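You operate a simulated robot arm through the tools that you are given. There is no shell and no other tool. Be economical: measure what you need, move in short steps, check, and stop when the job is done.

You are at the controls of a simulated robot arm. One attempt, no reset.

Task
Fetch the brass bushing from the top of the beige table and set it on the shelf of the grey bench. Then take the yellow parts box on the top of the grey bench and put it away on the second shelf from the bottom of the steel rack. Then stack the grey can marked "solvent" from the top of the beige table on top of the grey can that says "belt wax". Then put the gold thumb nut on the top of the beige table away on the upper shelf under the stone top. Then open the top brown drawer, fetch the teal bung from the top of the beige table and set it in the space inside, then shut the drawer. Then take the silver bushing and leave it on top of the big gold socket. The order counts.

It is judged by the outcome, as a careful person would: the job done as asked, and still so three seconds after it is handed in. It fails if anything else is knocked over, pushed out of place, dropped, spilled or broken.

Robot
A 7-joint arm with a two-finger parallel gripper on a trunk, on a base that drives. Base frame: it is fixed to the floor where the robot stands at the start and does not move with it; the origin is under the middle of the robot, x ahead of it, y to its left, z up; the surface under the hand at the start is at about z = 0.8. Units: m, degrees, N and s.
With the tool pointing down near the work surface it reaches from about 0.38 to 0.8 m from the robot's upright axis, wherever it stands. Its first joint turns from -143.0 to 143.0 degrees. Places, roughly: big gold socket [0.5, 1.25, 1]; brass bushing (4x4x2 cm) [0.6, 0, 0.8]; gold thumb nut (4x4x3 cm) [0.5, -0.8, 0.8]; grey can [0.5, 0, 0.75]; second shelf of the steel rack [-0.6, -3.1, 0.5]; shelf of the grey bench [0.5, 1.5, 0.2]; silver bushing (4x4x2 cm) [0.5, 1.1, 0.9]; space in the top brown drawer [-2.1, -1.8, 0.8]; teal bung (4x4x3 cm) [0.4, -0.8, 0.8]; top brown drawer [-2, -1.8, 0.9]; upper shelf under the stone top [4.5, 1.7, 0.5]; yellow parts box [0.5, 1.75, 0.75]. Payload 3 kg.
The tool frame sits at the grasp point between the pads (the TCP): z along the fingers, y along the line on which they close. The tips reach 0.03 m beyond it. The gripper opens to 0.11 m. The fingers are 0.02 m wide and 0.01 m thick; the gripper's body (0.048 by 0.112 m) begins 0.055 m behind the TCP.
Orientation is that of the tool frame in the base frame, as a unit quaternion [x, y, z, w]. With the fingers straight down and closing along the base's y, the tool's x points along the base's -x, its y along +y and its z along -z.

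Tools
- The arm moves only by the tool servo_tool. Its argument "moves" is a list of rows, each a list of 7 numbers: the opening in per cent of the stroke, from 0 (shut) to 100 (fully open), then the shift along the tool's x, y, z in m, then the turn, a rotation vector about the tool's x, y, z in degrees. In form: [[claw, x, y, z, ax, ay, az], ...]. A call has 1 to 12 rows; each row is the pose to reach, as a shift and turn from the pose commanded when the call began, along the tool's axes at that moment. Rows are played at 5 a second. More than 0.05 m and 8.6 degrees between two rows, or a gripper value outside its range, and nothing of the call is played. A pose out of reach is approached as far as the arm can. The call stops where the force on the tool passes 40 N (or 10 N more than at its start, if that is more) or the arm is blocked; 0.2 s more then pass. The fingers move at their own pace (about 0.153 m/s each) and stop on an object; they squeeze with about 37 N. The grip force told is the motor's: it shows also when the fingers shut on nothing. Time passes only in rows, and 0.2 s behind the last, so rows that repeat a pose let the fingers close. The reply holds the time, the measured pose of the TCP, the force on the tool along the base axes, the opening and the grip force, in the units named above and with some noise, with the torque about the TCP (base axes, N m) and any sound that the robot's microphone picked up.
- Cameras (640 x 400 px; columns grow to the right, rows downward): "scene" is now at [0.5728, -0.128, 1.3288]; the picture's right is [0.00, -0.17, 0.99], its down [-0.36, 0.92, 0.16] and it looks along [-0.93, -0.36, -0.06] (base axes); focal length 214 px, centre (320, 200). "wrist" rides on the gripper at [0.072, 0.017, -0.103] in the tool frame; the picture's right is [-0.23, 0.97, 0.00], its down [-0.76, -0.18, -0.62] and it looks along [-0.61, -0.14, 0.78] (tool axes); focal length 222 px, centre (320, 200). There is no depth. A picture from a camera that has moved, and an enlarged one, comes with that camera's place and axes in the base frame and with its lens.
- get_image(camera): a new picture of that camera. No time passes.
- move_column(by): slides the trunk up (or, below 0, down) by that many m; the arm and the scene camera ride with it, the base frame stays. It gives what a move gives, with no picture.
- steer(legs): drives the robot by 1 to 6 legs, each [ahead, turn to the left] in m and degrees, along the robot's own axes; the way and the turn of a leg run together, so that a leg with both is an arc; at most 1.5 m and 180 degrees a leg. The arm and the cameras ride along, it lands a little off, and it stops where it bumps. It gives what a move gives.
- pan_tilt(pan, tilt): turns the head with the scene camera to pan (to the left, within 80 degrees either way) and tilt (down, from -29 to 69), counted from straight ahead of the robot. It gives what a move gives.
- close_up(camera, box): a new picture of the part [left, top, right, bottom] of that camera's present view, enlarged. No time passes.
- job_done(): hands the job in; it is judged then, once.

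Go step by step. Nothing tells you exact positions but the pictures and the camera data: compare them with the known pose of the tool, close in by small moves and look again before you grip or let go. The budget is 207 turns and 192 pictures, counting those below and the enlarged ones. Unless the task says otherwise, let go and move clear before handing in, and close with one line.

The tools are called as name(argument=value, ...) on one line, values as JSON. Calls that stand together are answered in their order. servo_tool: Moves the arm, as the interface text tells. Its arguments: {"type":"object","properties":{"moves":{"type":"array"}},"required":["moves"]} The other tools are called the same way: move_column (by) slides the trunk up or down; steer (legs) drives the base; pan_tilt (pan, tilt) turns the head that bears the scene camera; get_image (camera) takes a picture; close_up (camera, box) takes an enlarged picture of a part of a camera's view; job_done () hands the job in.

At the start:

```text
time_s: 0.0
tcp_pos: [0.5631, -0.0737, 1.2098]
ee_rot: [-0.001, 1.0, 0.0, -0.001]
ft_force: [0.1, 0.8, -0.6]
wrist_torque: [0.0, 0.0, -0.01]
finger_gap: 0.1099
gripper_force: 0.0
trunk travel left (down, up): [-0.4, 0.09]
robot x, y, heading: [-0.0008, -0.0034, 0.0]
head pan, tilt: [-80.2, 68.8]
```

scene: 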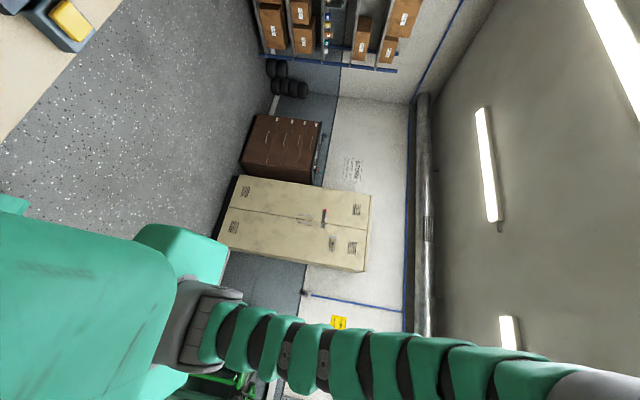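
wrist: 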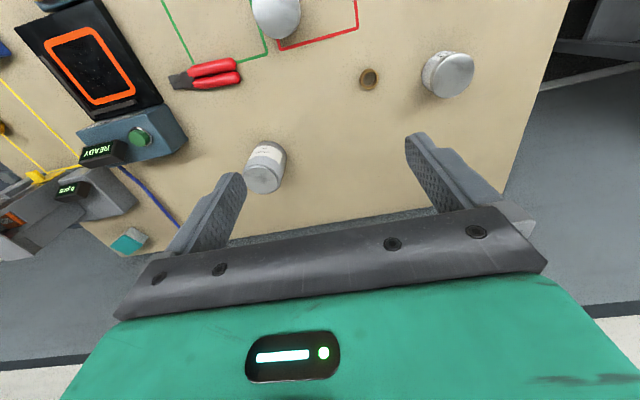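

The wrist view shows the beige table with several cans, a bushing and tools. I'll turn the head ahead and look around before moving.

pan_tilt(pan=0, tilt=40)

get_image(camera="scene")

get_image(camera="wrist")

```text
time_s: 1.5
tcp_pos: [0.5633, -0.074, 1.2086]
ee_rot: [0.0, 1.0, 0.0, 0.0]
ft_force: [0.7, 0.6, 0.2]
wrist_torque: [0.0, 0.02, -0.01]
finger_gap: 0.1102
gripper_force: 0.1
trunk travel left (down, up): [-0.4, 0.09]
robot x, y, heading: [0.0019, -0.0038, -0.1]
head pan, tilt: [0.0, 40.0]
```

```text
189 pictures are left
camera scene: at [0.6089, -0.073, 1.2538], right [0.0, -1.0, 0.0], down [-0.77, 0.0, 0.64], along [-0.64, 0.0, -0.77], focal length 214 px, centre (320, 200)
```

scene: 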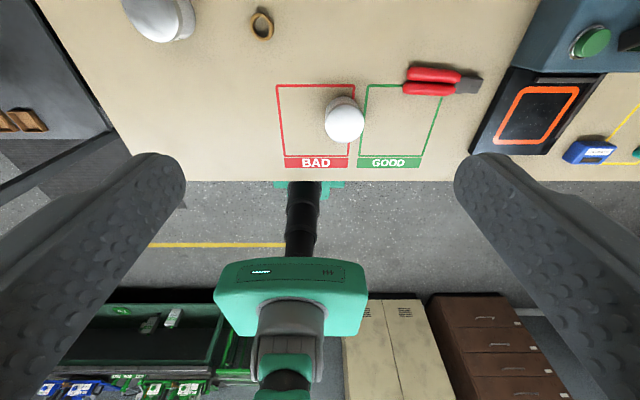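

```text
188 pictures are left
camera wrist: at [0.4898, -0.0562, 1.3123], right [0.23, 0.97, 0.0], down [0.76, -0.18, 0.62], along [0.61, -0.14, -0.78], focal length 222 px, centre (320, 200)
```

wrist: 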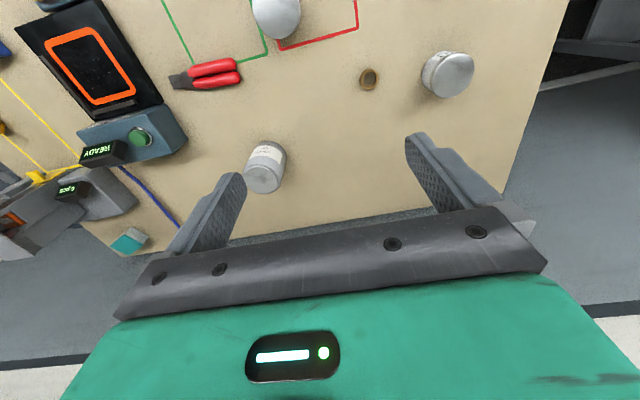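

The scene camera actually rides by the gripper: at tilt 0 it should look along the fingers, at negative tilt forward. I check this with straight-down and forward views.

pan_tilt(pan=0, tilt=0)

get_image(camera="scene")

pan_tilt(pan=60, tilt=0)

get_image(camera="scene")

pan_tilt(pan=-60, tilt=0)

get_image(camera="scene")

```text
time_s: 2.6
tcp_pos: [0.564, -0.0733, 1.2084]
ee_rot: [0.001, 1.0, 0.0, 0.0]
ft_force: [0.3, 0.0, 0.8]
wrist_torque: [0.01, 0.02, 0.0]
finger_gap: 0.1098
gripper_force: 0.1
trunk travel left (down, up): [-0.4, 0.09]
robot x, y, heading: [-0.0021, -0.0032, 0.1]
head pan, tilt: [0.0, 0.0]
```

```text
187 pictures are left
camera scene: at [0.6726, -0.0729, 1.2487], right [0.0, -1.0, 0.0], down [-1.0, 0.0, 0.0], along [0.0, 0.0, -1.0], focal length 214 px, centre (320, 200)
```

scene: 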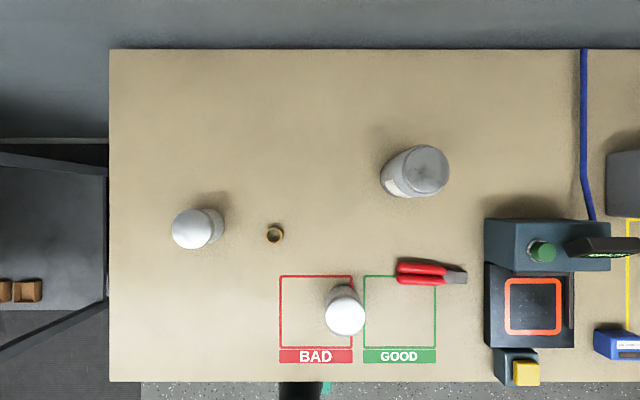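

```text
time_s: 3.9
tcp_pos: [0.5629, -0.0737, 1.2099]
ee_rot: [0.0, 1.0, 0.0, 0.0]
ft_force: [-0.1, -0.5, -0.3]
wrist_torque: [-0.01, 0.0, 0.03]
finger_gap: 0.1101
gripper_force: 0.1
trunk travel left (down, up): [-0.4, 0.09]
robot x, y, heading: [0.0044, -0.0029, -0.2]
head pan, tilt: [60.0, 0.0]
```

```text
186 pictures are left
camera scene: at [0.6727, 0.005, 1.2937], right [0.0, -0.5, -0.87], down [-1.0, 0.0, 0.0], along [0.0, 0.87, -0.5], focal length 214 px, centre (320, 200)
```

scene: 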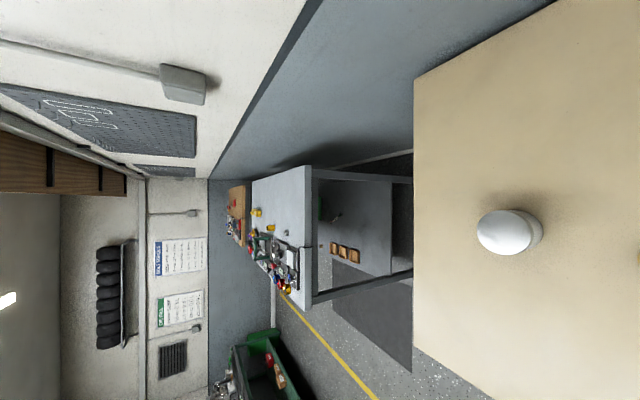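

```text
time_s: 5.9
tcp_pos: [0.5628, -0.0745, 1.2082]
ee_rot: [0.0, 1.0, 0.0, 0.0]
ft_force: [0.2, -1.0, -0.7]
wrist_torque: [0.03, 0.03, 0.01]
finger_gap: 0.1099
gripper_force: 0.0
trunk travel left (down, up): [-0.4, 0.09]
robot x, y, heading: [0.0011, -0.0043, 0.0]
head pan, tilt: [-60.0, 0.0]
```

```text
185 pictures are left
camera scene: at [0.6727, -0.1509, 1.2937], right [0.0, -0.5, 0.87], down [-1.0, 0.0, 0.0], along [0.0, -0.87, -0.5], focal length 214 px, centre (320, 200)
```

scene: 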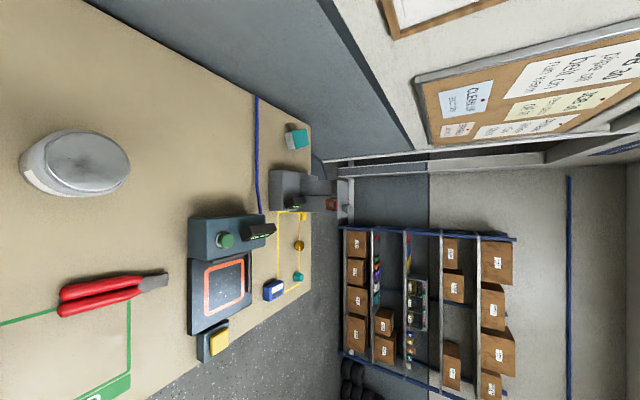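

The geometry is clear: looking straight down the bushing is near (0.60, 0.02), with three cans around. I'll read can labels and look more closely at the bench.

close_up(camera="wrist", box=[220, 0, 500, 200])

pan_tilt(pan=60, tilt=20)

close_up(camera="scene", box=[200, 40, 440, 190])

```text
2.00 times, centred on (360, 100) of wrist
camera zoom: at [0.4898, -0.0562, 1.3123], right [0.23, 0.97, 0.0], down [0.76, -0.18, 0.62], along [0.61, -0.14, -0.78], focal length 444 px, centre (240, 400)
```

zoom: 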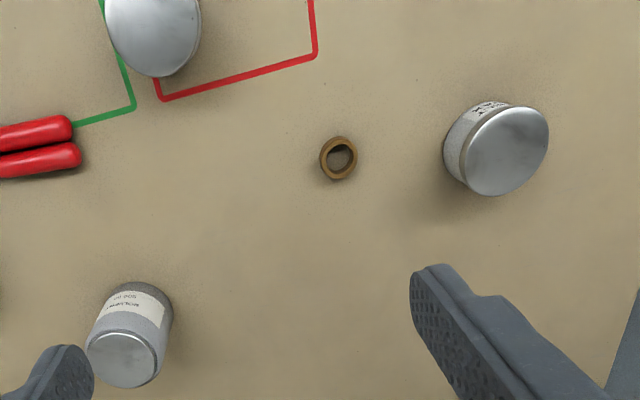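

```text
time_s: 7.9
tcp_pos: [0.564, -0.0733, 1.2087]
ee_rot: [-0.001, 1.0, 0.0, 0.0]
ft_force: [-0.9, 0.0, 0.2]
wrist_torque: [0.01, -0.01, -0.02]
finger_gap: 0.1101
gripper_force: 0.1
trunk travel left (down, up): [-0.4, 0.09]
robot x, y, heading: [-0.001, -0.0039, -0.1]
head pan, tilt: [60.0, 20.0]
```

```text
2.67 times, centred on (320, 115) of scene
camera zoom: at [0.6405, 0.0077, 1.2922], right [0.0, -0.5, -0.87], down [-0.94, -0.3, 0.17], along [-0.34, 0.81, -0.47], focal length 572 px, centre (320, 427)
```

zoom: 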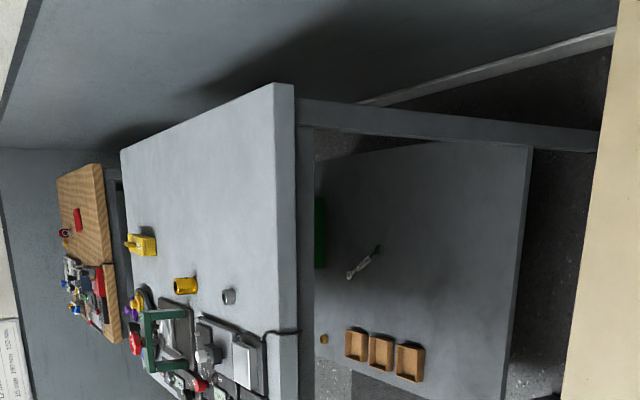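

The bushing is near (0.602, 0.019). I'll grip it with the tool tilted 30° forward, so it can go flat onto the bench's low shelf the same way; first I move to above it.

servo_tool(moves=[[100, -0.0, 0.015, 0.04, 0, -5, 0], [100, -0.0, 0.03, 0.08, 0, -10, 0], [100, -0.0, 0.045, 0.12, 0, -15, 0], [100, 0.01, 0.06, 0.16, 0, -20, 0], [100, 0.01, 0.075, 0.2, 0, -25, 0], [100, 0.02, 0.092, 0.24, 0, -30, 0], [100, 0.02, 0.092, 0.27, 0, -30, 0]])

get_image(camera="wrist")

pan_tilt(pan=0, tilt=20)

get_image(camera="scene")

```text
time_s: 9.5
tcp_pos: [0.5415, 0.0174, 0.9381]
ee_rot: [0.001, 0.966, 0.0, 0.26]
ft_force: [-0.3, -0.4, -0.3]
wrist_torque: [0.0, 0.01, 0.0]
finger_gap: 0.1098
gripper_force: 0.0
trunk travel left (down, up): [-0.4, 0.09]
robot x, y, heading: [-0.0008, -0.0031, -0.1]
head pan, tilt: [60.0, 20.0]
```

```text
182 pictures are left
camera wrist: at [0.4255, 0.0353, 0.9912], right [0.2, 0.97, 0.11], down [0.35, -0.18, 0.92], along [0.92, -0.14, -0.37], focal length 222 px, centre (320, 200)
```

wrist: 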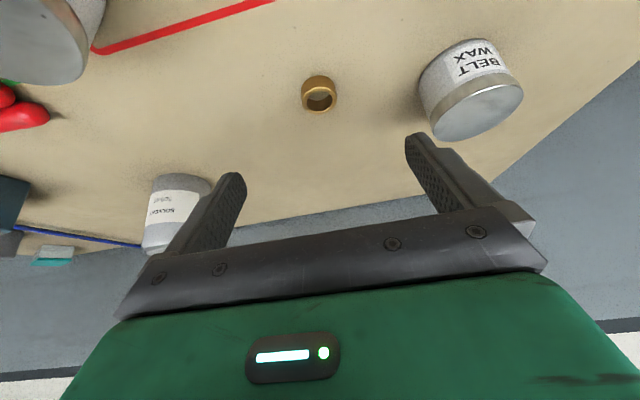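

```text
time_s: 10.8
tcp_pos: [0.5404, 0.018, 0.9379]
ee_rot: [-0.001, 0.966, 0.001, 0.259]
ft_force: [0.6, -0.1, -0.3]
wrist_torque: [0.0, 0.01, 0.02]
finger_gap: 0.1101
gripper_force: 0.0
trunk travel left (down, up): [-0.4, 0.09]
robot x, y, heading: [-0.002, -0.002, 0.0]
head pan, tilt: [0.0, 20.0]
```

```text
181 pictures are left
camera scene: at [0.5892, 0.0186, 1.0089], right [0.0, -1.0, 0.0], down [-0.98, 0.0, -0.17], along [0.17, 0.0, -0.98], focal length 214 px, centre (320, 200)
```

scene: 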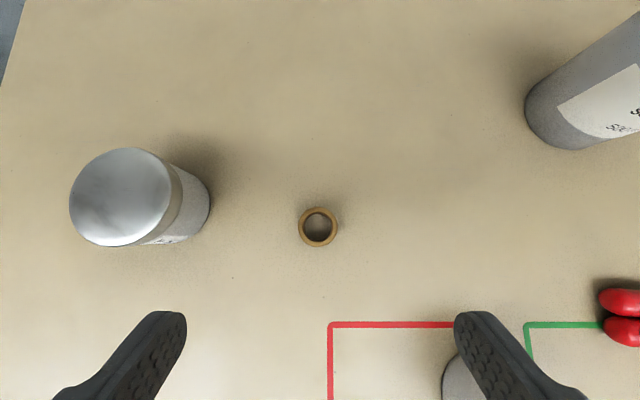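

The head camera rides with the hand, and the left can is "belt wax". The ring is centred near (0.596, 0.021); I descend onto it in the tilted pose.

servo_tool(moves=[[60, 0.004, 0.003, 0.04, 0, 0, 0], [60, 0.009, 0.0035, 0.08, 0, 0, 0], [60, 0.0139, 0.0035, 0.105, 0, 0, 0], [60, 0.0139, 0.0035, 0.111, 0, 0, 0]])

get_image(camera="wrist")

get_image(camera="scene")

```text
time_s: 11.8
tcp_pos: [0.5852, 0.0209, 0.8345]
ee_rot: [0.001, 0.966, 0.0, 0.259]
ft_force: [0.1, -0.6, -0.4]
wrist_torque: [0.03, -0.03, 0.01]
finger_gap: 0.066
gripper_force: 0.0
trunk travel left (down, up): [-0.4, 0.09]
robot x, y, heading: [0.0011, -0.0078, -0.2]
head pan, tilt: [0.0, 20.0]
```

```text
180 pictures are left
camera wrist: at [0.4707, 0.0388, 0.8882], right [0.2, 0.97, 0.11], down [0.35, -0.18, 0.92], along [0.92, -0.14, -0.37], focal length 222 px, centre (320, 200)
```

wrist: 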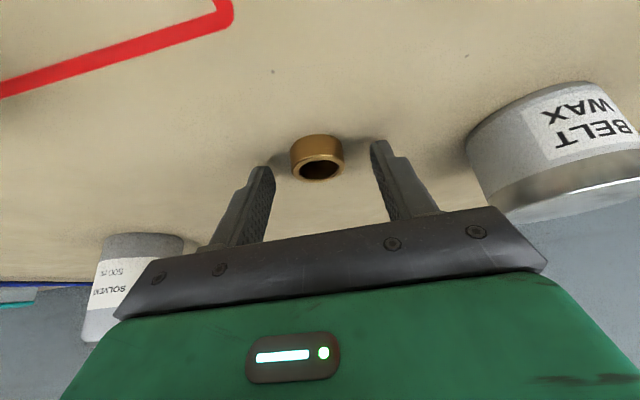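

```text
179 pictures are left
camera scene: at [0.6345, 0.022, 0.9055], right [0.0, -1.0, 0.0], down [-0.98, 0.0, -0.17], along [0.17, 0.0, -0.98], focal length 214 px, centre (320, 200)
```

scene: 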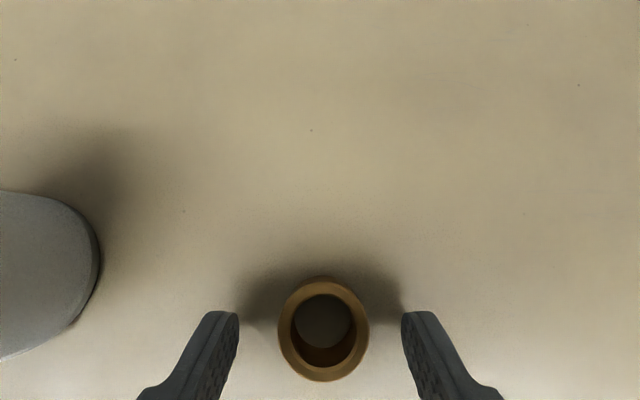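

The bushing centre is at x≈0.601, so I nudge 6 mm forward and close. The far can shows "SOLVENT", good for later.

servo_tool(moves=[[60, -0.0052, -0.0005, 0.003, 0, 0, 0], [30, -0.0052, -0.0005, 0.003, 0, 0, 0], [0, -0.0052, -0.0005, 0.003, 0, 0, 0], [0, -0.0052, -0.0005, 0.003, 0, 0, 0], [0, -0.0052, -0.0005, 0.003, 0, 0, 0]])

get_image(camera="wrist")

```text
time_s: 13.0
tcp_pos: [0.591, 0.0215, 0.834]
ee_rot: [0.0, 0.966, -0.001, 0.259]
ft_force: [-0.7, 0.0, -1.4]
wrist_torque: [-0.02, 0.01, 0.0]
finger_gap: 0.0344
gripper_force: 37.4
trunk travel left (down, up): [-0.4, 0.09]
robot x, y, heading: [0.0007, -0.0018, -0.1]
head pan, tilt: [0.0, 20.0]
```

```text
178 pictures are left
camera wrist: at [0.476, 0.0391, 0.8884], right [0.2, 0.97, 0.11], down [0.35, -0.18, 0.92], along [0.92, -0.14, -0.37], focal length 222 px, centre (320, 200)
```

wrist: 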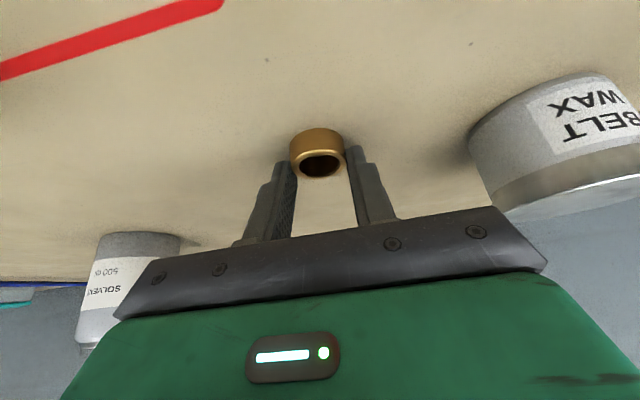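

Gripped at 34 mm. I lift and draw the hand back.

servo_tool(moves=[[0, -0.02, 0, -0.0346, 0, 0, 0], [0, -0.03, 0, -0.07, 0, 0, 0], [0, -0.03, 0, -0.115, 0, 0, 0], [0, -0.025, 0, -0.16, 0, 0, 0], [0, -0.015, 0, -0.205, 0, 0, 0], [0, -0.01, 0, -0.25, 0, 0, 0], [0, -0.004, 0, -0.2865, 0, 0, 0]])

pan_tilt(pan=70, tilt=30)

get_image(camera="scene")

```text
time_s: 14.6
tcp_pos: [0.4659, 0.0228, 1.0947]
ee_rot: [0.0, 0.966, 0.0, 0.258]
ft_force: [-0.1, 0.6, 1.0]
wrist_torque: [-0.01, -0.01, -0.02]
finger_gap: 0.0
gripper_force: 36.9
out of reach, approached as far as the arm can: row 6, 7
trunk travel left (down, up): [-0.4, 0.09]
robot x, y, heading: [-0.0015, -0.0003, -0.1]
head pan, tilt: [0.0, 20.0]
```

```text
time_s: 16.0
tcp_pos: [0.4667, 0.0238, 1.0937]
ee_rot: [0.0, 0.967, 0.0, 0.256]
ft_force: [-0.5, 0.2, -0.3]
wrist_torque: [0.0, -0.01, 0.01]
finger_gap: 0.0
gripper_force: 37.4
trunk travel left (down, up): [-0.4, 0.09]
robot x, y, heading: [0.0001, -0.0051, 0.0]
head pan, tilt: [70.0, 30.0]
```

```text
177 pictures are left
camera scene: at [0.4707, 0.1096, 1.2092], right [0.47, -0.34, -0.81], down [-0.84, -0.47, -0.28], along [-0.29, 0.81, -0.51], focal length 214 px, centre (320, 200)
```

scene: 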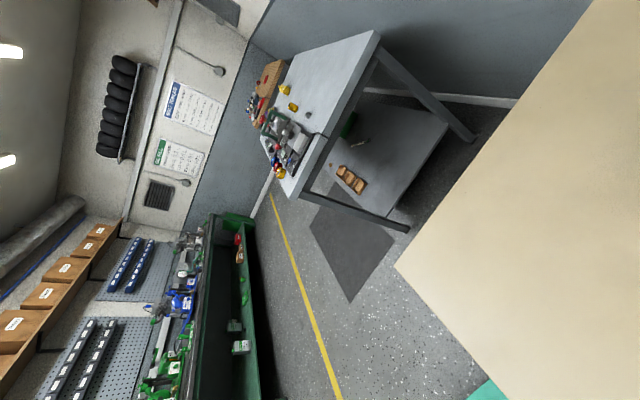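

The gap reads 0, so the bushing slipped out. I look for where it landed.

pan_tilt(pan=0, tilt=10)

get_image(camera="scene")

get_image(camera="wrist")

```text
time_s: 17.4
tcp_pos: [0.4671, 0.0245, 1.0933]
ee_rot: [0.001, 0.966, 0.0, 0.257]
ft_force: [-0.3, 0.3, -0.5]
wrist_torque: [-0.06, -0.01, 0.0]
finger_gap: 0.0001
gripper_force: 37.1
trunk travel left (down, up): [-0.4, 0.09]
robot x, y, heading: [0.0006, -0.0033, -0.2]
head pan, tilt: [0.0, 10.0]
```

```text
176 pictures are left
camera scene: at [0.5295, 0.0246, 1.1716], right [0.0, -1.0, 0.0], down [-0.94, 0.0, -0.34], along [0.34, 0.0, -0.94], focal length 214 px, centre (320, 200)
```

scene: 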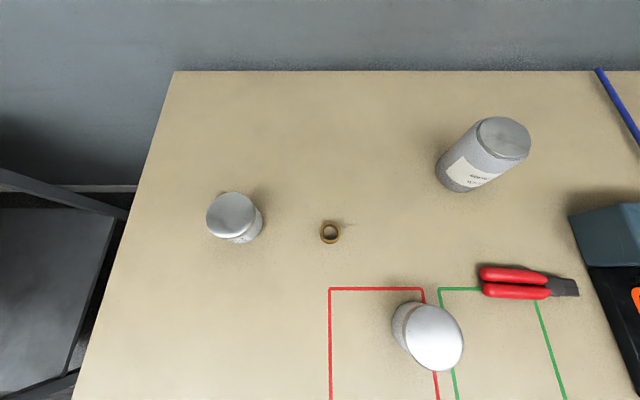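

```text
175 pictures are left
camera wrist: at [0.3516, 0.0413, 1.1465], right [0.2, 0.97, 0.11], down [0.35, -0.18, 0.92], along [0.92, -0.14, -0.38], focal length 222 px, centre (320, 200)
```

wrist: 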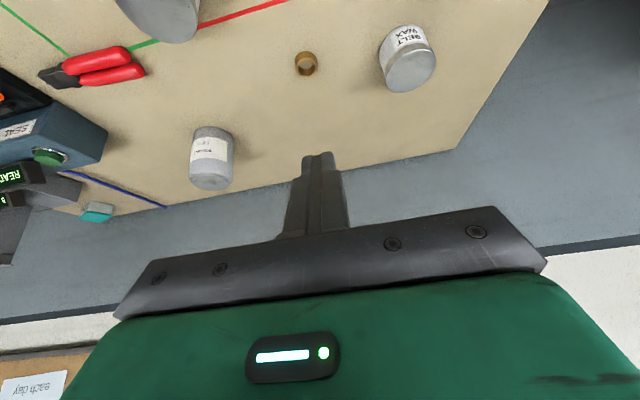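

The bushing is back upright on the table, now near (0.597, 0.009). I'll come back with better centring on the pads and lift slowly.

servo_tool(moves=[[30, 0.005, -0.003, 0.045, 0, 0, 0], [60, 0.01, -0.006, 0.09, 0, 0, 0], [60, 0.015, -0.009, 0.135, 0, 0, 0], [60, 0.02, -0.012, 0.18, 0, 0, 0], [60, 0.025, -0.0155, 0.225, 0, 0, 0], [60, 0.0295, -0.0155, 0.255, 0, 0, 0], [60, 0.0295, -0.0155, 0.255, 0, 0, 0]])

pan_tilt(pan=0, tilt=30)

get_image(camera="scene")

get_image(camera="wrist")

```text
time_s: 19.0
tcp_pos: [0.5708, 0.008, 0.8578]
ee_rot: [0.0, 0.966, 0.0, 0.259]
ft_force: [1.0, 0.1, -1.1]
wrist_torque: [-0.02, 0.03, 0.01]
finger_gap: 0.0656
gripper_force: 0.0
trunk travel left (down, up): [-0.4, 0.09]
robot x, y, heading: [0.0012, -0.0027, -0.1]
head pan, tilt: [0.0, 10.0]
```

```text
time_s: 19.9
tcp_pos: [0.5692, 0.0082, 0.8592]
ee_rot: [0.0, 0.966, 0.0, 0.258]
ft_force: [-0.7, -0.1, 0.5]
wrist_torque: [-0.02, 0.0, -0.01]
finger_gap: 0.0661
gripper_force: 0.0
trunk travel left (down, up): [-0.4, 0.09]
robot x, y, heading: [-0.0, -0.0018, 0.1]
head pan, tilt: [0.0, 30.0]
```

```text
174 pictures are left
camera scene: at [0.6031, 0.009, 0.9239], right [0.0, -1.0, 0.0], down [-1.0, 0.0, 0.0], along [0.0, 0.0, -1.0], focal length 214 px, centre (320, 200)
```

scene: 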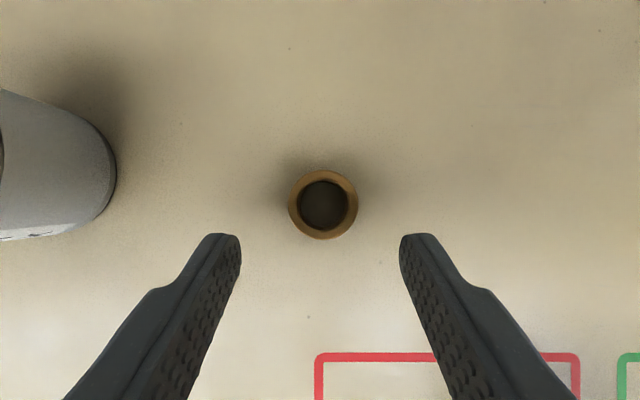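

```text
173 pictures are left
camera wrist: at [0.4545, 0.0257, 0.9123], right [0.2, 0.97, 0.11], down [0.35, -0.18, 0.92], along [0.92, -0.14, -0.37], focal length 222 px, centre (320, 200)
```

wrist: 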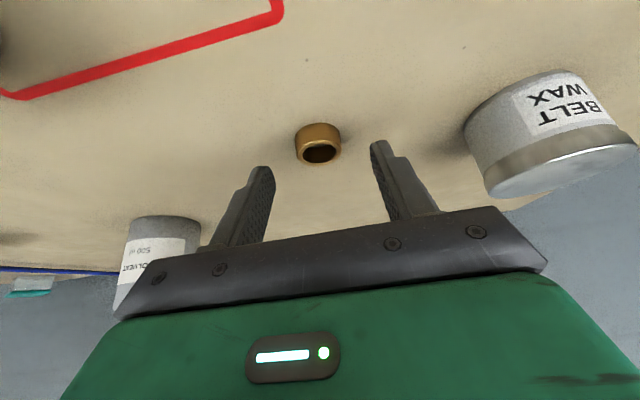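

The nadir view puts the bushing at (0.601, 0.008). I descend a bit lower, close, and lift very slowly.

servo_tool(moves=[[60, -0.002, -0.0005, 0.018, 0, 0, 0], [60, -0.0035, -0.0005, 0.032, 0, 0, 0], [60, -0.0035, -0.0005, 0.032, 0, 0, 0], [0, -0.0035, -0.0005, 0.032, 0, 0, 0], [0, -0.0035, -0.0005, 0.032, 0, 0, 0], [0, -0.0035, -0.0005, 0.032, 0, 0, 0], [0, -0.0035, -0.0005, 0.032, 0, 0, 0], [0, -0.0035, -0.0005, 0.032, 0, 0, 0]])

servo_tool(moves=[[0, -0.0025, 0, -0.0043, 0, 0, 0], [0, -0.005, 0, -0.0087, 0, 0, 0], [0, -0.01, 0, -0.0173, 0, 0, 0], [0, -0.015, 0, -0.026, 0, 0, 0]])

get_image(camera="scene")

get_image(camera="wrist")

```text
time_s: 21.6
tcp_pos: [0.5894, 0.0053, 0.833]
ee_rot: [0.0, 0.966, -0.001, 0.258]
ft_force: [-0.4, -0.3, 0.6]
wrist_torque: [0.02, 0.01, 0.03]
finger_gap: 0.0324
gripper_force: 37.0
trunk travel left (down, up): [-0.4, 0.09]
robot x, y, heading: [-0.0008, -0.0008, -0.2]
head pan, tilt: [0.0, 30.0]
```

```text
time_s: 22.6
tcp_pos: [0.5875, 0.0071, 0.8615]
ee_rot: [0.001, 0.966, -0.001, 0.258]
ft_force: [0.2, -0.1, -1.2]
wrist_torque: [0.0, -0.01, 0.01]
finger_gap: 0.0324
gripper_force: 36.9
trunk travel left (down, up): [-0.4, 0.09]
robot x, y, heading: [0.0007, -0.0045, -0.1]
head pan, tilt: [0.0, 30.0]
```

```text
172 pictures are left
camera scene: at [0.6214, 0.0075, 0.9271], right [0.0, -1.0, 0.0], down [-1.0, 0.0, 0.0], along [0.0, 0.0, -1.0], focal length 214 px, centre (320, 200)
```

scene: 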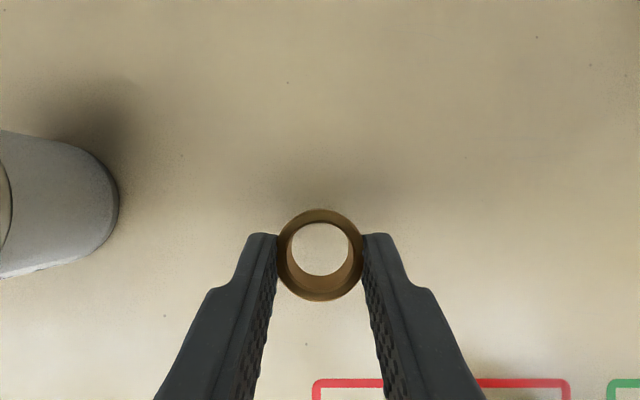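

```text
171 pictures are left
camera wrist: at [0.4728, 0.0242, 0.9157], right [0.2, 0.97, 0.11], down [0.35, -0.18, 0.92], along [0.92, -0.14, -0.38], focal length 222 px, centre (320, 200)
```

wrist: 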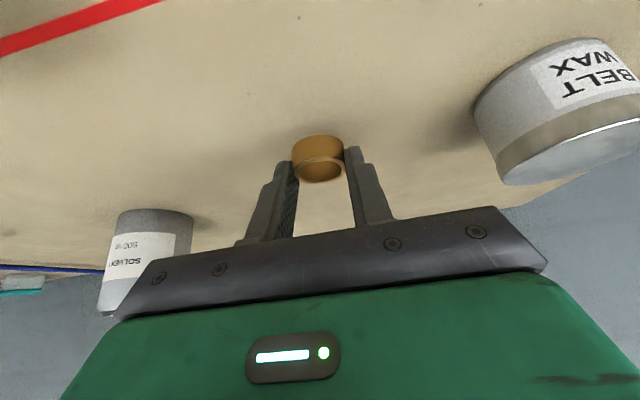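

It's held now. I continue the lift gently and retract, then check the grip.

servo_tool(moves=[[0, -0.01, 0, -0.0173, 0, 0, 0], [0, -0.02, 0, -0.035, 0, 0, 0], [0, -0.025, 0, -0.055, 0, 0, 0], [0, -0.03, 0, -0.075, 0, 0, 0], [0, -0.03, 0, -0.095, 0, 0, 0], [0, -0.03, 0, -0.115, 0, 0, 0], [0, -0.025, 0, -0.135, 0, 0, 0], [0, -0.02, 0, -0.155, 0, 0, 0], [0, -0.015, 0, -0.175, 0, 0, 0], [0, -0.01, 0, -0.19, 0, 0, 0]])

get_image(camera="wrist")

```text
time_s: 24.9
tcp_pos: [0.5021, 0.0094, 1.0336]
ee_rot: [0.0, 0.966, 0.0, 0.258]
ft_force: [-0.1, 0.3, -0.4]
wrist_torque: [-0.02, -0.03, 0.01]
finger_gap: 0.0325
gripper_force: 36.7
trunk travel left (down, up): [-0.4, 0.09]
robot x, y, heading: [0.001, -0.0034, -0.2]
head pan, tilt: [0.0, 30.0]
```

```text
170 pictures are left
camera wrist: at [0.3866, 0.0265, 1.0869], right [0.2, 0.97, 0.11], down [0.35, -0.18, 0.92], along [0.92, -0.14, -0.37], focal length 222 px, centre (320, 200)
```

wrist: 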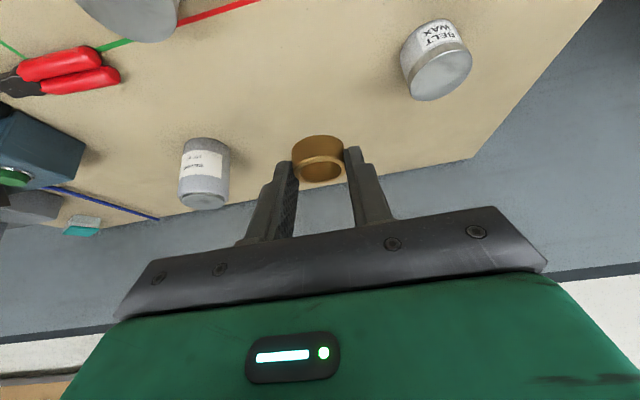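

Held firmly (32.5 mm). I back off, turn left and drive to in front of the grey bench's right half.

steer(legs=[[-0.5, 0], [0, 90], [1.15, 0], [0, -90]])

get_image(camera="scene")

get_image(camera="wrist")

```text
time_s: 31.5
tcp_pos: [-0.4765, 0.5046, 1.0332]
ee_rot: [-0.658, 0.708, 0.173, 0.189]
ft_force: [-1.1, 0.3, -0.1]
wrist_torque: [0.0, -0.11, -0.04]
finger_gap: 0.0326
gripper_force: 37.0
trunk travel left (down, up): [-0.4, 0.09]
robot x, y, heading: [-0.4441, -0.0049, 86.4]
head pan, tilt: [0.0, 30.0]
stopped in leg 2: the robot was blocked; the commanded pose is now the measured one
```

```text
169 pictures are left
camera scene: at [-0.4749, 0.5387, 1.0982], right [1.0, -0.07, 0.0], down [-0.07, -1.0, 0.0], along [0.0, 0.0, -1.0], focal length 214 px, centre (320, 200)
```

scene: 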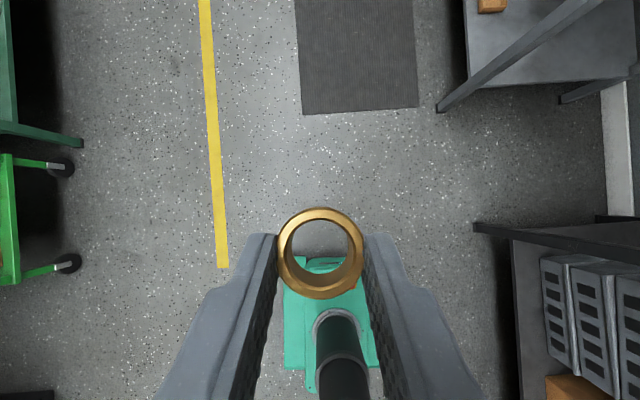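

```text
168 pictures are left
camera wrist: at [-0.5028, 0.3919, 1.087], right [-0.96, 0.27, 0.11], down [0.2, 0.34, 0.92], along [0.21, 0.9, -0.38], focal length 222 px, centre (320, 200)
```

wrist: 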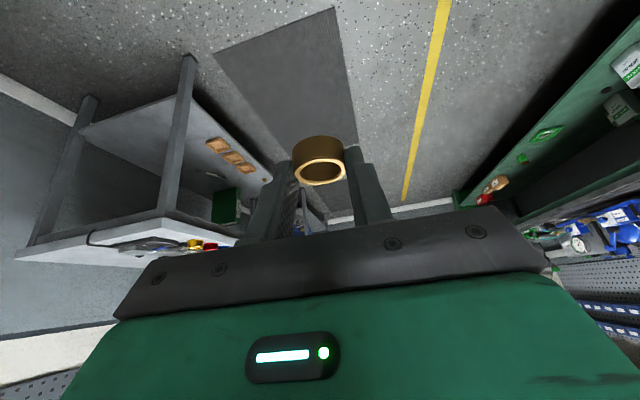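

The robot got blocked near the end of its left turn. I look back at the base to see what it touched.

pan_tilt(pan=0, tilt=69)

get_image(camera="scene")

pan_tilt(pan=-50, tilt=60)

get_image(camera="scene")

```text
time_s: 32.6
tcp_pos: [-0.4755, 0.5041, 1.0343]
ee_rot: [-0.658, 0.708, 0.175, 0.19]
ft_force: [0.7, 0.5, -0.8]
wrist_torque: [0.0, 0.02, 0.01]
finger_gap: 0.0325
gripper_force: 36.4
trunk travel left (down, up): [-0.4, 0.09]
robot x, y, heading: [-0.4436, 0.0009, 86.7]
head pan, tilt: [0.0, 68.8]
```

```text
167 pictures are left
camera scene: at [-0.4775, 0.4772, 1.103], right [1.0, -0.07, 0.0], down [-0.06, -0.78, 0.63], along [-0.04, -0.63, -0.78], focal length 214 px, centre (320, 200)
```

scene: 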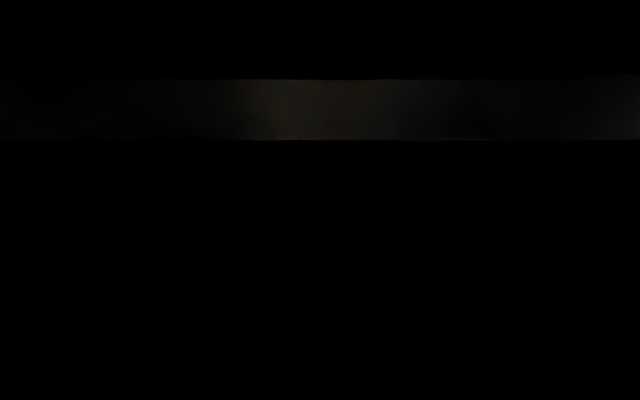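

```text
time_s: 33.8
tcp_pos: [-0.4762, 0.504, 1.0327]
ee_rot: [-0.658, 0.708, 0.175, 0.189]
ft_force: [-0.2, -0.3, -0.5]
wrist_torque: [-0.01, -0.01, 0.0]
finger_gap: 0.0325
gripper_force: 37.0
trunk travel left (down, up): [-0.4, 0.09]
robot x, y, heading: [-0.4449, -0.0005, 86.6]
head pan, tilt: [-50.0, 60.0]
```

```text
166 pictures are left
camera scene: at [-0.4266, 0.4751, 1.119], right [0.61, -0.43, 0.66], down [-0.71, -0.66, 0.23], along [0.34, -0.62, -0.71], focal length 214 px, centre (320, 200)
```

scene: 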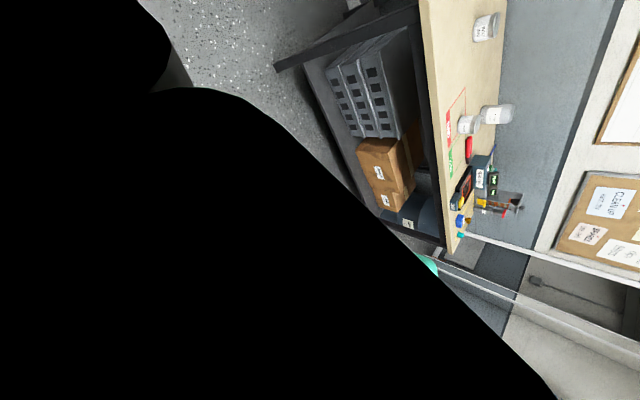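

I can't see what blocked it; nothing obvious nearby. I try a short step forward (toward the bench side), which moves away from anything behind.

steer(legs=[[0.25, 0]])

pan_tilt(pan=50, tilt=60)

get_image(camera="scene")

```text
time_s: 35.6
tcp_pos: [-0.4635, 0.7559, 1.033]
ee_rot: [-0.66, 0.706, 0.175, 0.188]
ft_force: [-0.1, 0.3, -0.3]
wrist_torque: [0.03, 0.0, 0.02]
finger_gap: 0.0325
gripper_force: 37.2
trunk travel left (down, up): [-0.4, 0.09]
robot x, y, heading: [-0.4277, 0.2492, 87.0]
head pan, tilt: [-50.0, 60.0]
```

```text
time_s: 37.4
tcp_pos: [-0.4627, 0.7567, 1.0347]
ee_rot: [-0.659, 0.706, 0.176, 0.188]
ft_force: [0.1, 0.6, -1.3]
wrist_torque: [0.0, 0.02, 0.01]
finger_gap: 0.0324
gripper_force: 36.8
trunk travel left (down, up): [-0.4, 0.09]
robot x, y, heading: [-0.4318, 0.2508, 86.9]
head pan, tilt: [50.0, 60.0]
```

```text
165 pictures are left
camera scene: at [-0.5157, 0.7341, 1.1194], right [0.67, 0.34, -0.66], down [0.61, -0.75, 0.23], along [-0.42, -0.56, -0.71], focal length 214 px, centre (320, 200)
```

scene: 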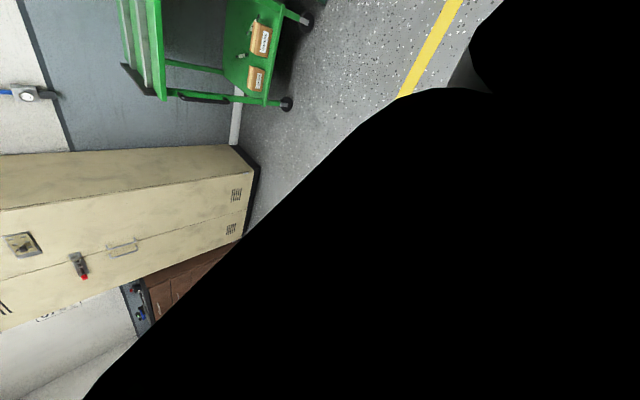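

The floor around is clear. I continue to the bench front and turn to face it.

steer(legs=[[0.9, 3], [0, -90]])

pan_tilt(pan=0, tilt=0)

get_image(camera="scene")

get_image(camera="wrist")

```text
time_s: 45.8
tcp_pos: [0.094, 1.1942, 1.0336]
ee_rot: [-0.007, 0.966, 0.003, 0.257]
ft_force: [0.0, -0.4, -0.8]
wrist_torque: [0.12, 0.0, 0.06]
finger_gap: 0.0324
gripper_force: 37.5
trunk travel left (down, up): [-0.4, 0.09]
robot x, y, heading: [-0.4099, 1.1778, 1.0]
head pan, tilt: [50.0, 60.0]
stopped in leg 2: the robot was blocked; the commanded pose is now the measured one
```

```text
time_s: 47.1
tcp_pos: [0.0945, 1.1951, 1.0351]
ee_rot: [-0.008, 0.966, 0.002, 0.257]
ft_force: [-0.8, -0.6, -0.5]
wrist_torque: [0.0, 0.0, 0.01]
finger_gap: 0.0325
gripper_force: 36.5
trunk travel left (down, up): [-0.4, 0.09]
robot x, y, heading: [-0.4094, 1.1723, 1.0]
head pan, tilt: [0.0, 0.0]
```

```text
164 pictures are left
camera scene: at [0.17, 1.1969, 1.1243], right [0.02, -1.0, 0.0], down [-0.87, -0.01, -0.5], along [0.5, 0.01, -0.87], focal length 214 px, centre (320, 200)
```

scene: 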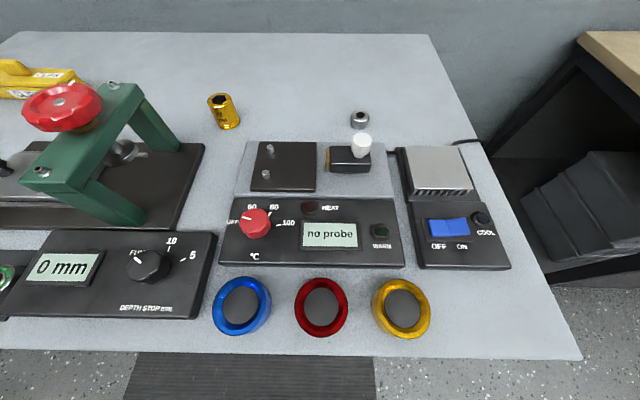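

```text
163 pictures are left
camera wrist: at [-0.0205, 1.2105, 1.0886], right [0.18, 0.98, 0.11], down [0.35, -0.17, 0.92], along [0.92, -0.13, -0.38], focal length 222 px, centre (320, 200)
```

wrist: 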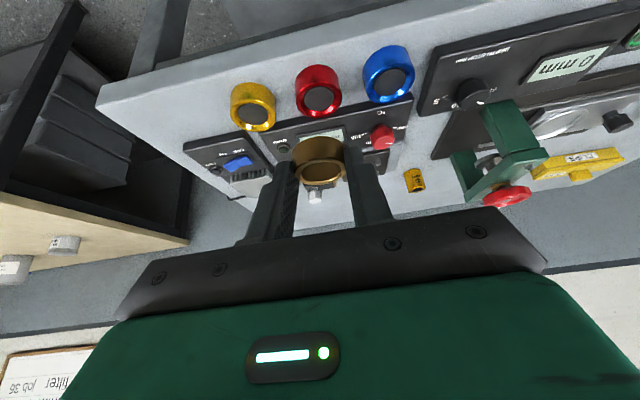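

I'm in front of the bench, facing it. I back off, lower the trunk fully and look into the shelf.

steer(legs=[[-0.3, 0]])

move_column(by=-0.4)

pan_tilt(pan=0, tilt=-25)

get_image(camera="scene")

get_image(camera="wrist")

```text
time_s: 49.2
tcp_pos: [-0.203, 1.1911, 1.0348]
ee_rot: [-0.008, 0.966, 0.002, 0.257]
ft_force: [0.1, 0.2, -0.9]
wrist_torque: [0.0, 0.07, 0.01]
finger_gap: 0.0324
gripper_force: 37.6
trunk travel left (down, up): [-0.4, 0.09]
robot x, y, heading: [-0.7045, 1.1749, 1.3]
head pan, tilt: [0.0, 0.0]
```

```text
time_s: 53.0
tcp_pos: [-0.2041, 1.1909, 0.6354]
ee_rot: [-0.009, 0.966, 0.003, 0.257]
ft_force: [-0.2, 0.3, -0.3]
wrist_torque: [0.01, -0.02, 0.02]
finger_gap: 0.0327
gripper_force: 37.1
trunk travel left (down, up): [0.0, 0.49]
robot x, y, heading: [-0.7099, 1.1707, 1.0]
head pan, tilt: [0.0, 0.0]
```

```text
time_s: 53.9
tcp_pos: [-0.2031, 1.19, 0.636]
ee_rot: [-0.008, 0.966, 0.002, 0.258]
ft_force: [0.8, -0.4, -0.1]
wrist_torque: [0.0, 0.02, 0.01]
finger_gap: 0.0325
gripper_force: 37.1
trunk travel left (down, up): [0.0, 0.49]
robot x, y, heading: [-0.709, 1.17, 1.1]
head pan, tilt: [0.0, -25.0]
```

```text
162 pictures are left
camera scene: at [-0.1072, 1.1931, 0.7589], right [0.02, -1.0, 0.0], down [-0.58, -0.01, -0.82], along [0.82, 0.02, -0.58], focal length 214 px, centre (320, 200)
```

scene: 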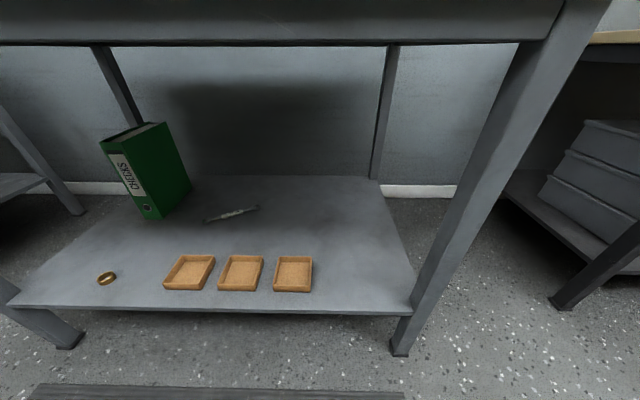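

```text
161 pictures are left
camera wrist: at [-0.3193, 1.2059, 0.6891], right [0.18, 0.98, 0.11], down [0.35, -0.17, 0.92], along [0.92, -0.12, -0.38], focal length 222 px, centre (320, 200)
```

wrist: 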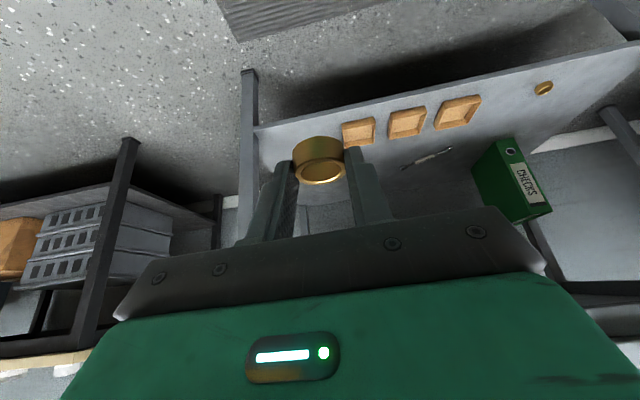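

The shelf is in clear view: free space right of the three trays around (0.33, 1.08), shelf top about z 0.205. I lower the arm outside the bench to z≈0.36 and shift right.

servo_tool(moves=[[0, 0.02, -0.015, 0.0346, 0, 0, 0], [0, 0.04, -0.03, 0.069, 0, 0, 0], [0, 0.06, -0.045, 0.104, 0, 0, 0], [0, 0.08, -0.06, 0.1386, 0, 0, 0], [0, 0.1, -0.075, 0.173, 0, 0, 0], [0, 0.12, -0.095, 0.208, 0, 0, 0], [0, 0.135, -0.11, 0.234, 0, 0, 0]])

get_image(camera="wrist")

```text
time_s: 55.5
tcp_pos: [-0.2056, 1.0795, 0.3659]
ee_rot: [-0.008, 0.966, 0.003, 0.258]
ft_force: [-0.2, -0.1, -0.7]
wrist_torque: [0.0, 0.0, 0.0]
finger_gap: 0.0325
gripper_force: 36.7
trunk travel left (down, up): [0.0, 0.49]
robot x, y, heading: [-0.7057, 1.1727, 1.3]
head pan, tilt: [0.0, -25.0]
```

```text
160 pictures are left
camera wrist: at [-0.3204, 1.0954, 0.4194], right [0.18, 0.98, 0.11], down [0.35, -0.17, 0.92], along [0.92, -0.12, -0.38], focal length 222 px, centre (320, 200)
```

wrist: 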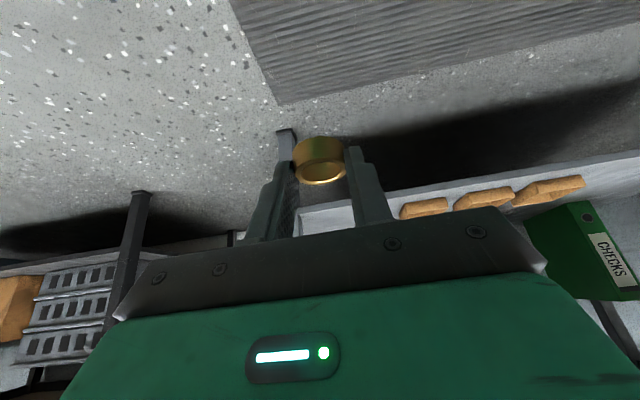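

Clear. I drive forward 0.46 m so the hand enters the shelf bay.

steer(legs=[[0.46, -1]])

get_image(camera="scene")

get_image(camera="wrist")

```text
time_s: 57.9
tcp_pos: [0.165, 1.0884, 0.3383]
ee_rot: [0.006, 0.979, 0.011, 0.205]
ft_force: [0.8, -0.4, -1.6]
wrist_torque: [0.02, 0.05, -0.02]
finger_gap: 0.0325
gripper_force: 37.6
trunk travel left (down, up): [0.0, 0.49]
robot x, y, heading: [-0.3019, 1.1763, 0.7]
head pan, tilt: [0.0, -25.0]
stopped in leg 1: the robot was blocked; the commanded pose is now the measured one
```

```text
159 pictures are left
camera scene: at [0.2736, 1.0851, 0.4509], right [-0.01, -1.0, -0.02], down [-0.66, 0.02, -0.75], along [0.75, 0.01, -0.66], focal length 214 px, centre (320, 200)
```

scene: 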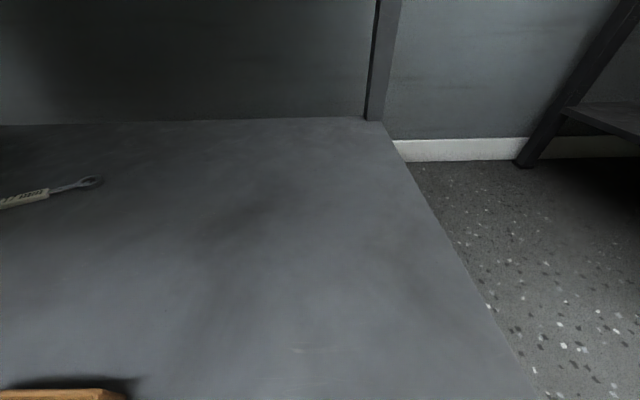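

```text
158 pictures are left
camera wrist: at [0.0557, 1.1045, 0.4043], right [0.22, 0.97, 0.11], down [0.45, -0.2, 0.87], along [0.87, -0.14, -0.48], focal length 222 px, centre (320, 200)
```

wrist: 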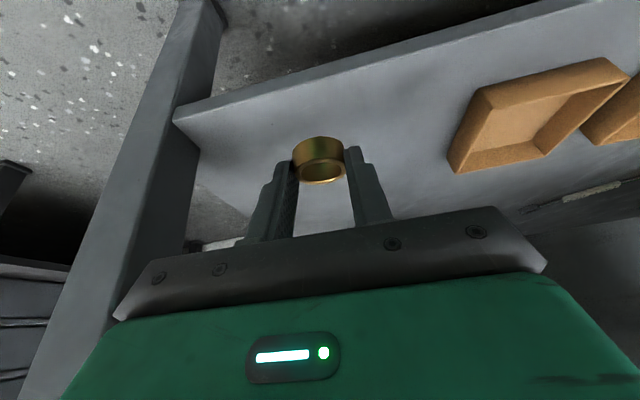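

The forearm seems to have bumped the bench's top edge, so I back off and reach in with a longer, flatter arm instead.

steer(legs=[[-0.17, 0]])

servo_tool(moves=[[0, -0.02, 0, 0.03, 0, -4, 0], [0, -0.05, 0, 0.055, 0, -8, 0], [0, -0.085, 0, 0.07, 0, -12, 0], [0, -0.12, 0, 0.085, 0, -16, 0], [0, -0.155, 0, 0.1, 0, -18, 0], [0, -0.189, 0, 0.117, 0, -18, 0]])

get_image(camera="scene")

get_image(camera="wrist")

```text
time_s: 59.4
tcp_pos: [-0.0026, 1.0879, 0.3213]
ee_rot: [0.003, 0.981, 0.012, 0.194]
ft_force: [0.4, 0.4, -0.1]
wrist_torque: [-0.01, -0.02, -0.02]
finger_gap: 0.0324
gripper_force: 36.7
trunk travel left (down, up): [0.0, 0.49]
robot x, y, heading: [-0.4734, 1.1789, 0.4]
head pan, tilt: [0.0, -25.0]
```

```text
time_s: 60.8
tcp_pos: [0.2165, 1.0894, 0.2836]
ee_rot: [0.006, 0.938, 0.01, 0.346]
ft_force: [-0.7, -0.5, -0.4]
wrist_torque: [-0.01, 0.0, 0.0]
finger_gap: 0.0324
gripper_force: 36.8
trunk travel left (down, up): [0.0, 0.49]
robot x, y, heading: [-0.4726, 1.177, 0.7]
head pan, tilt: [0.0, -25.0]
```

```text
157 pictures are left
camera scene: at [0.2882, 1.0869, 0.4229], right [0.0, -1.0, -0.02], down [-0.41, 0.02, -0.91], along [0.91, 0.01, -0.41], focal length 214 px, centre (320, 200)
```

scene: 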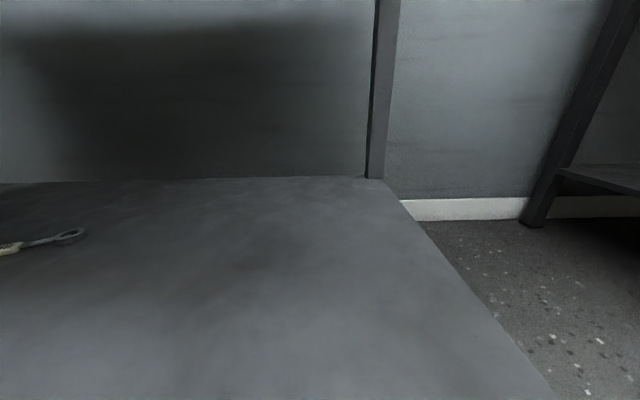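

```text
156 pictures are left
camera wrist: at [0.0931, 1.1065, 0.3154], right [0.17, 0.97, 0.17], down [0.17, -0.2, 0.96], along [0.97, -0.14, -0.2], focal length 222 px, centre (320, 200)
```

wrist: 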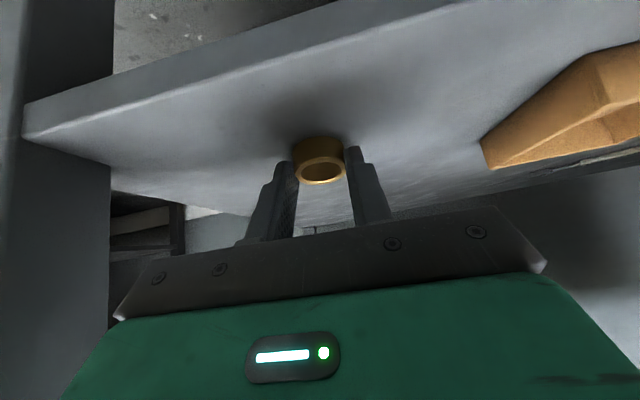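

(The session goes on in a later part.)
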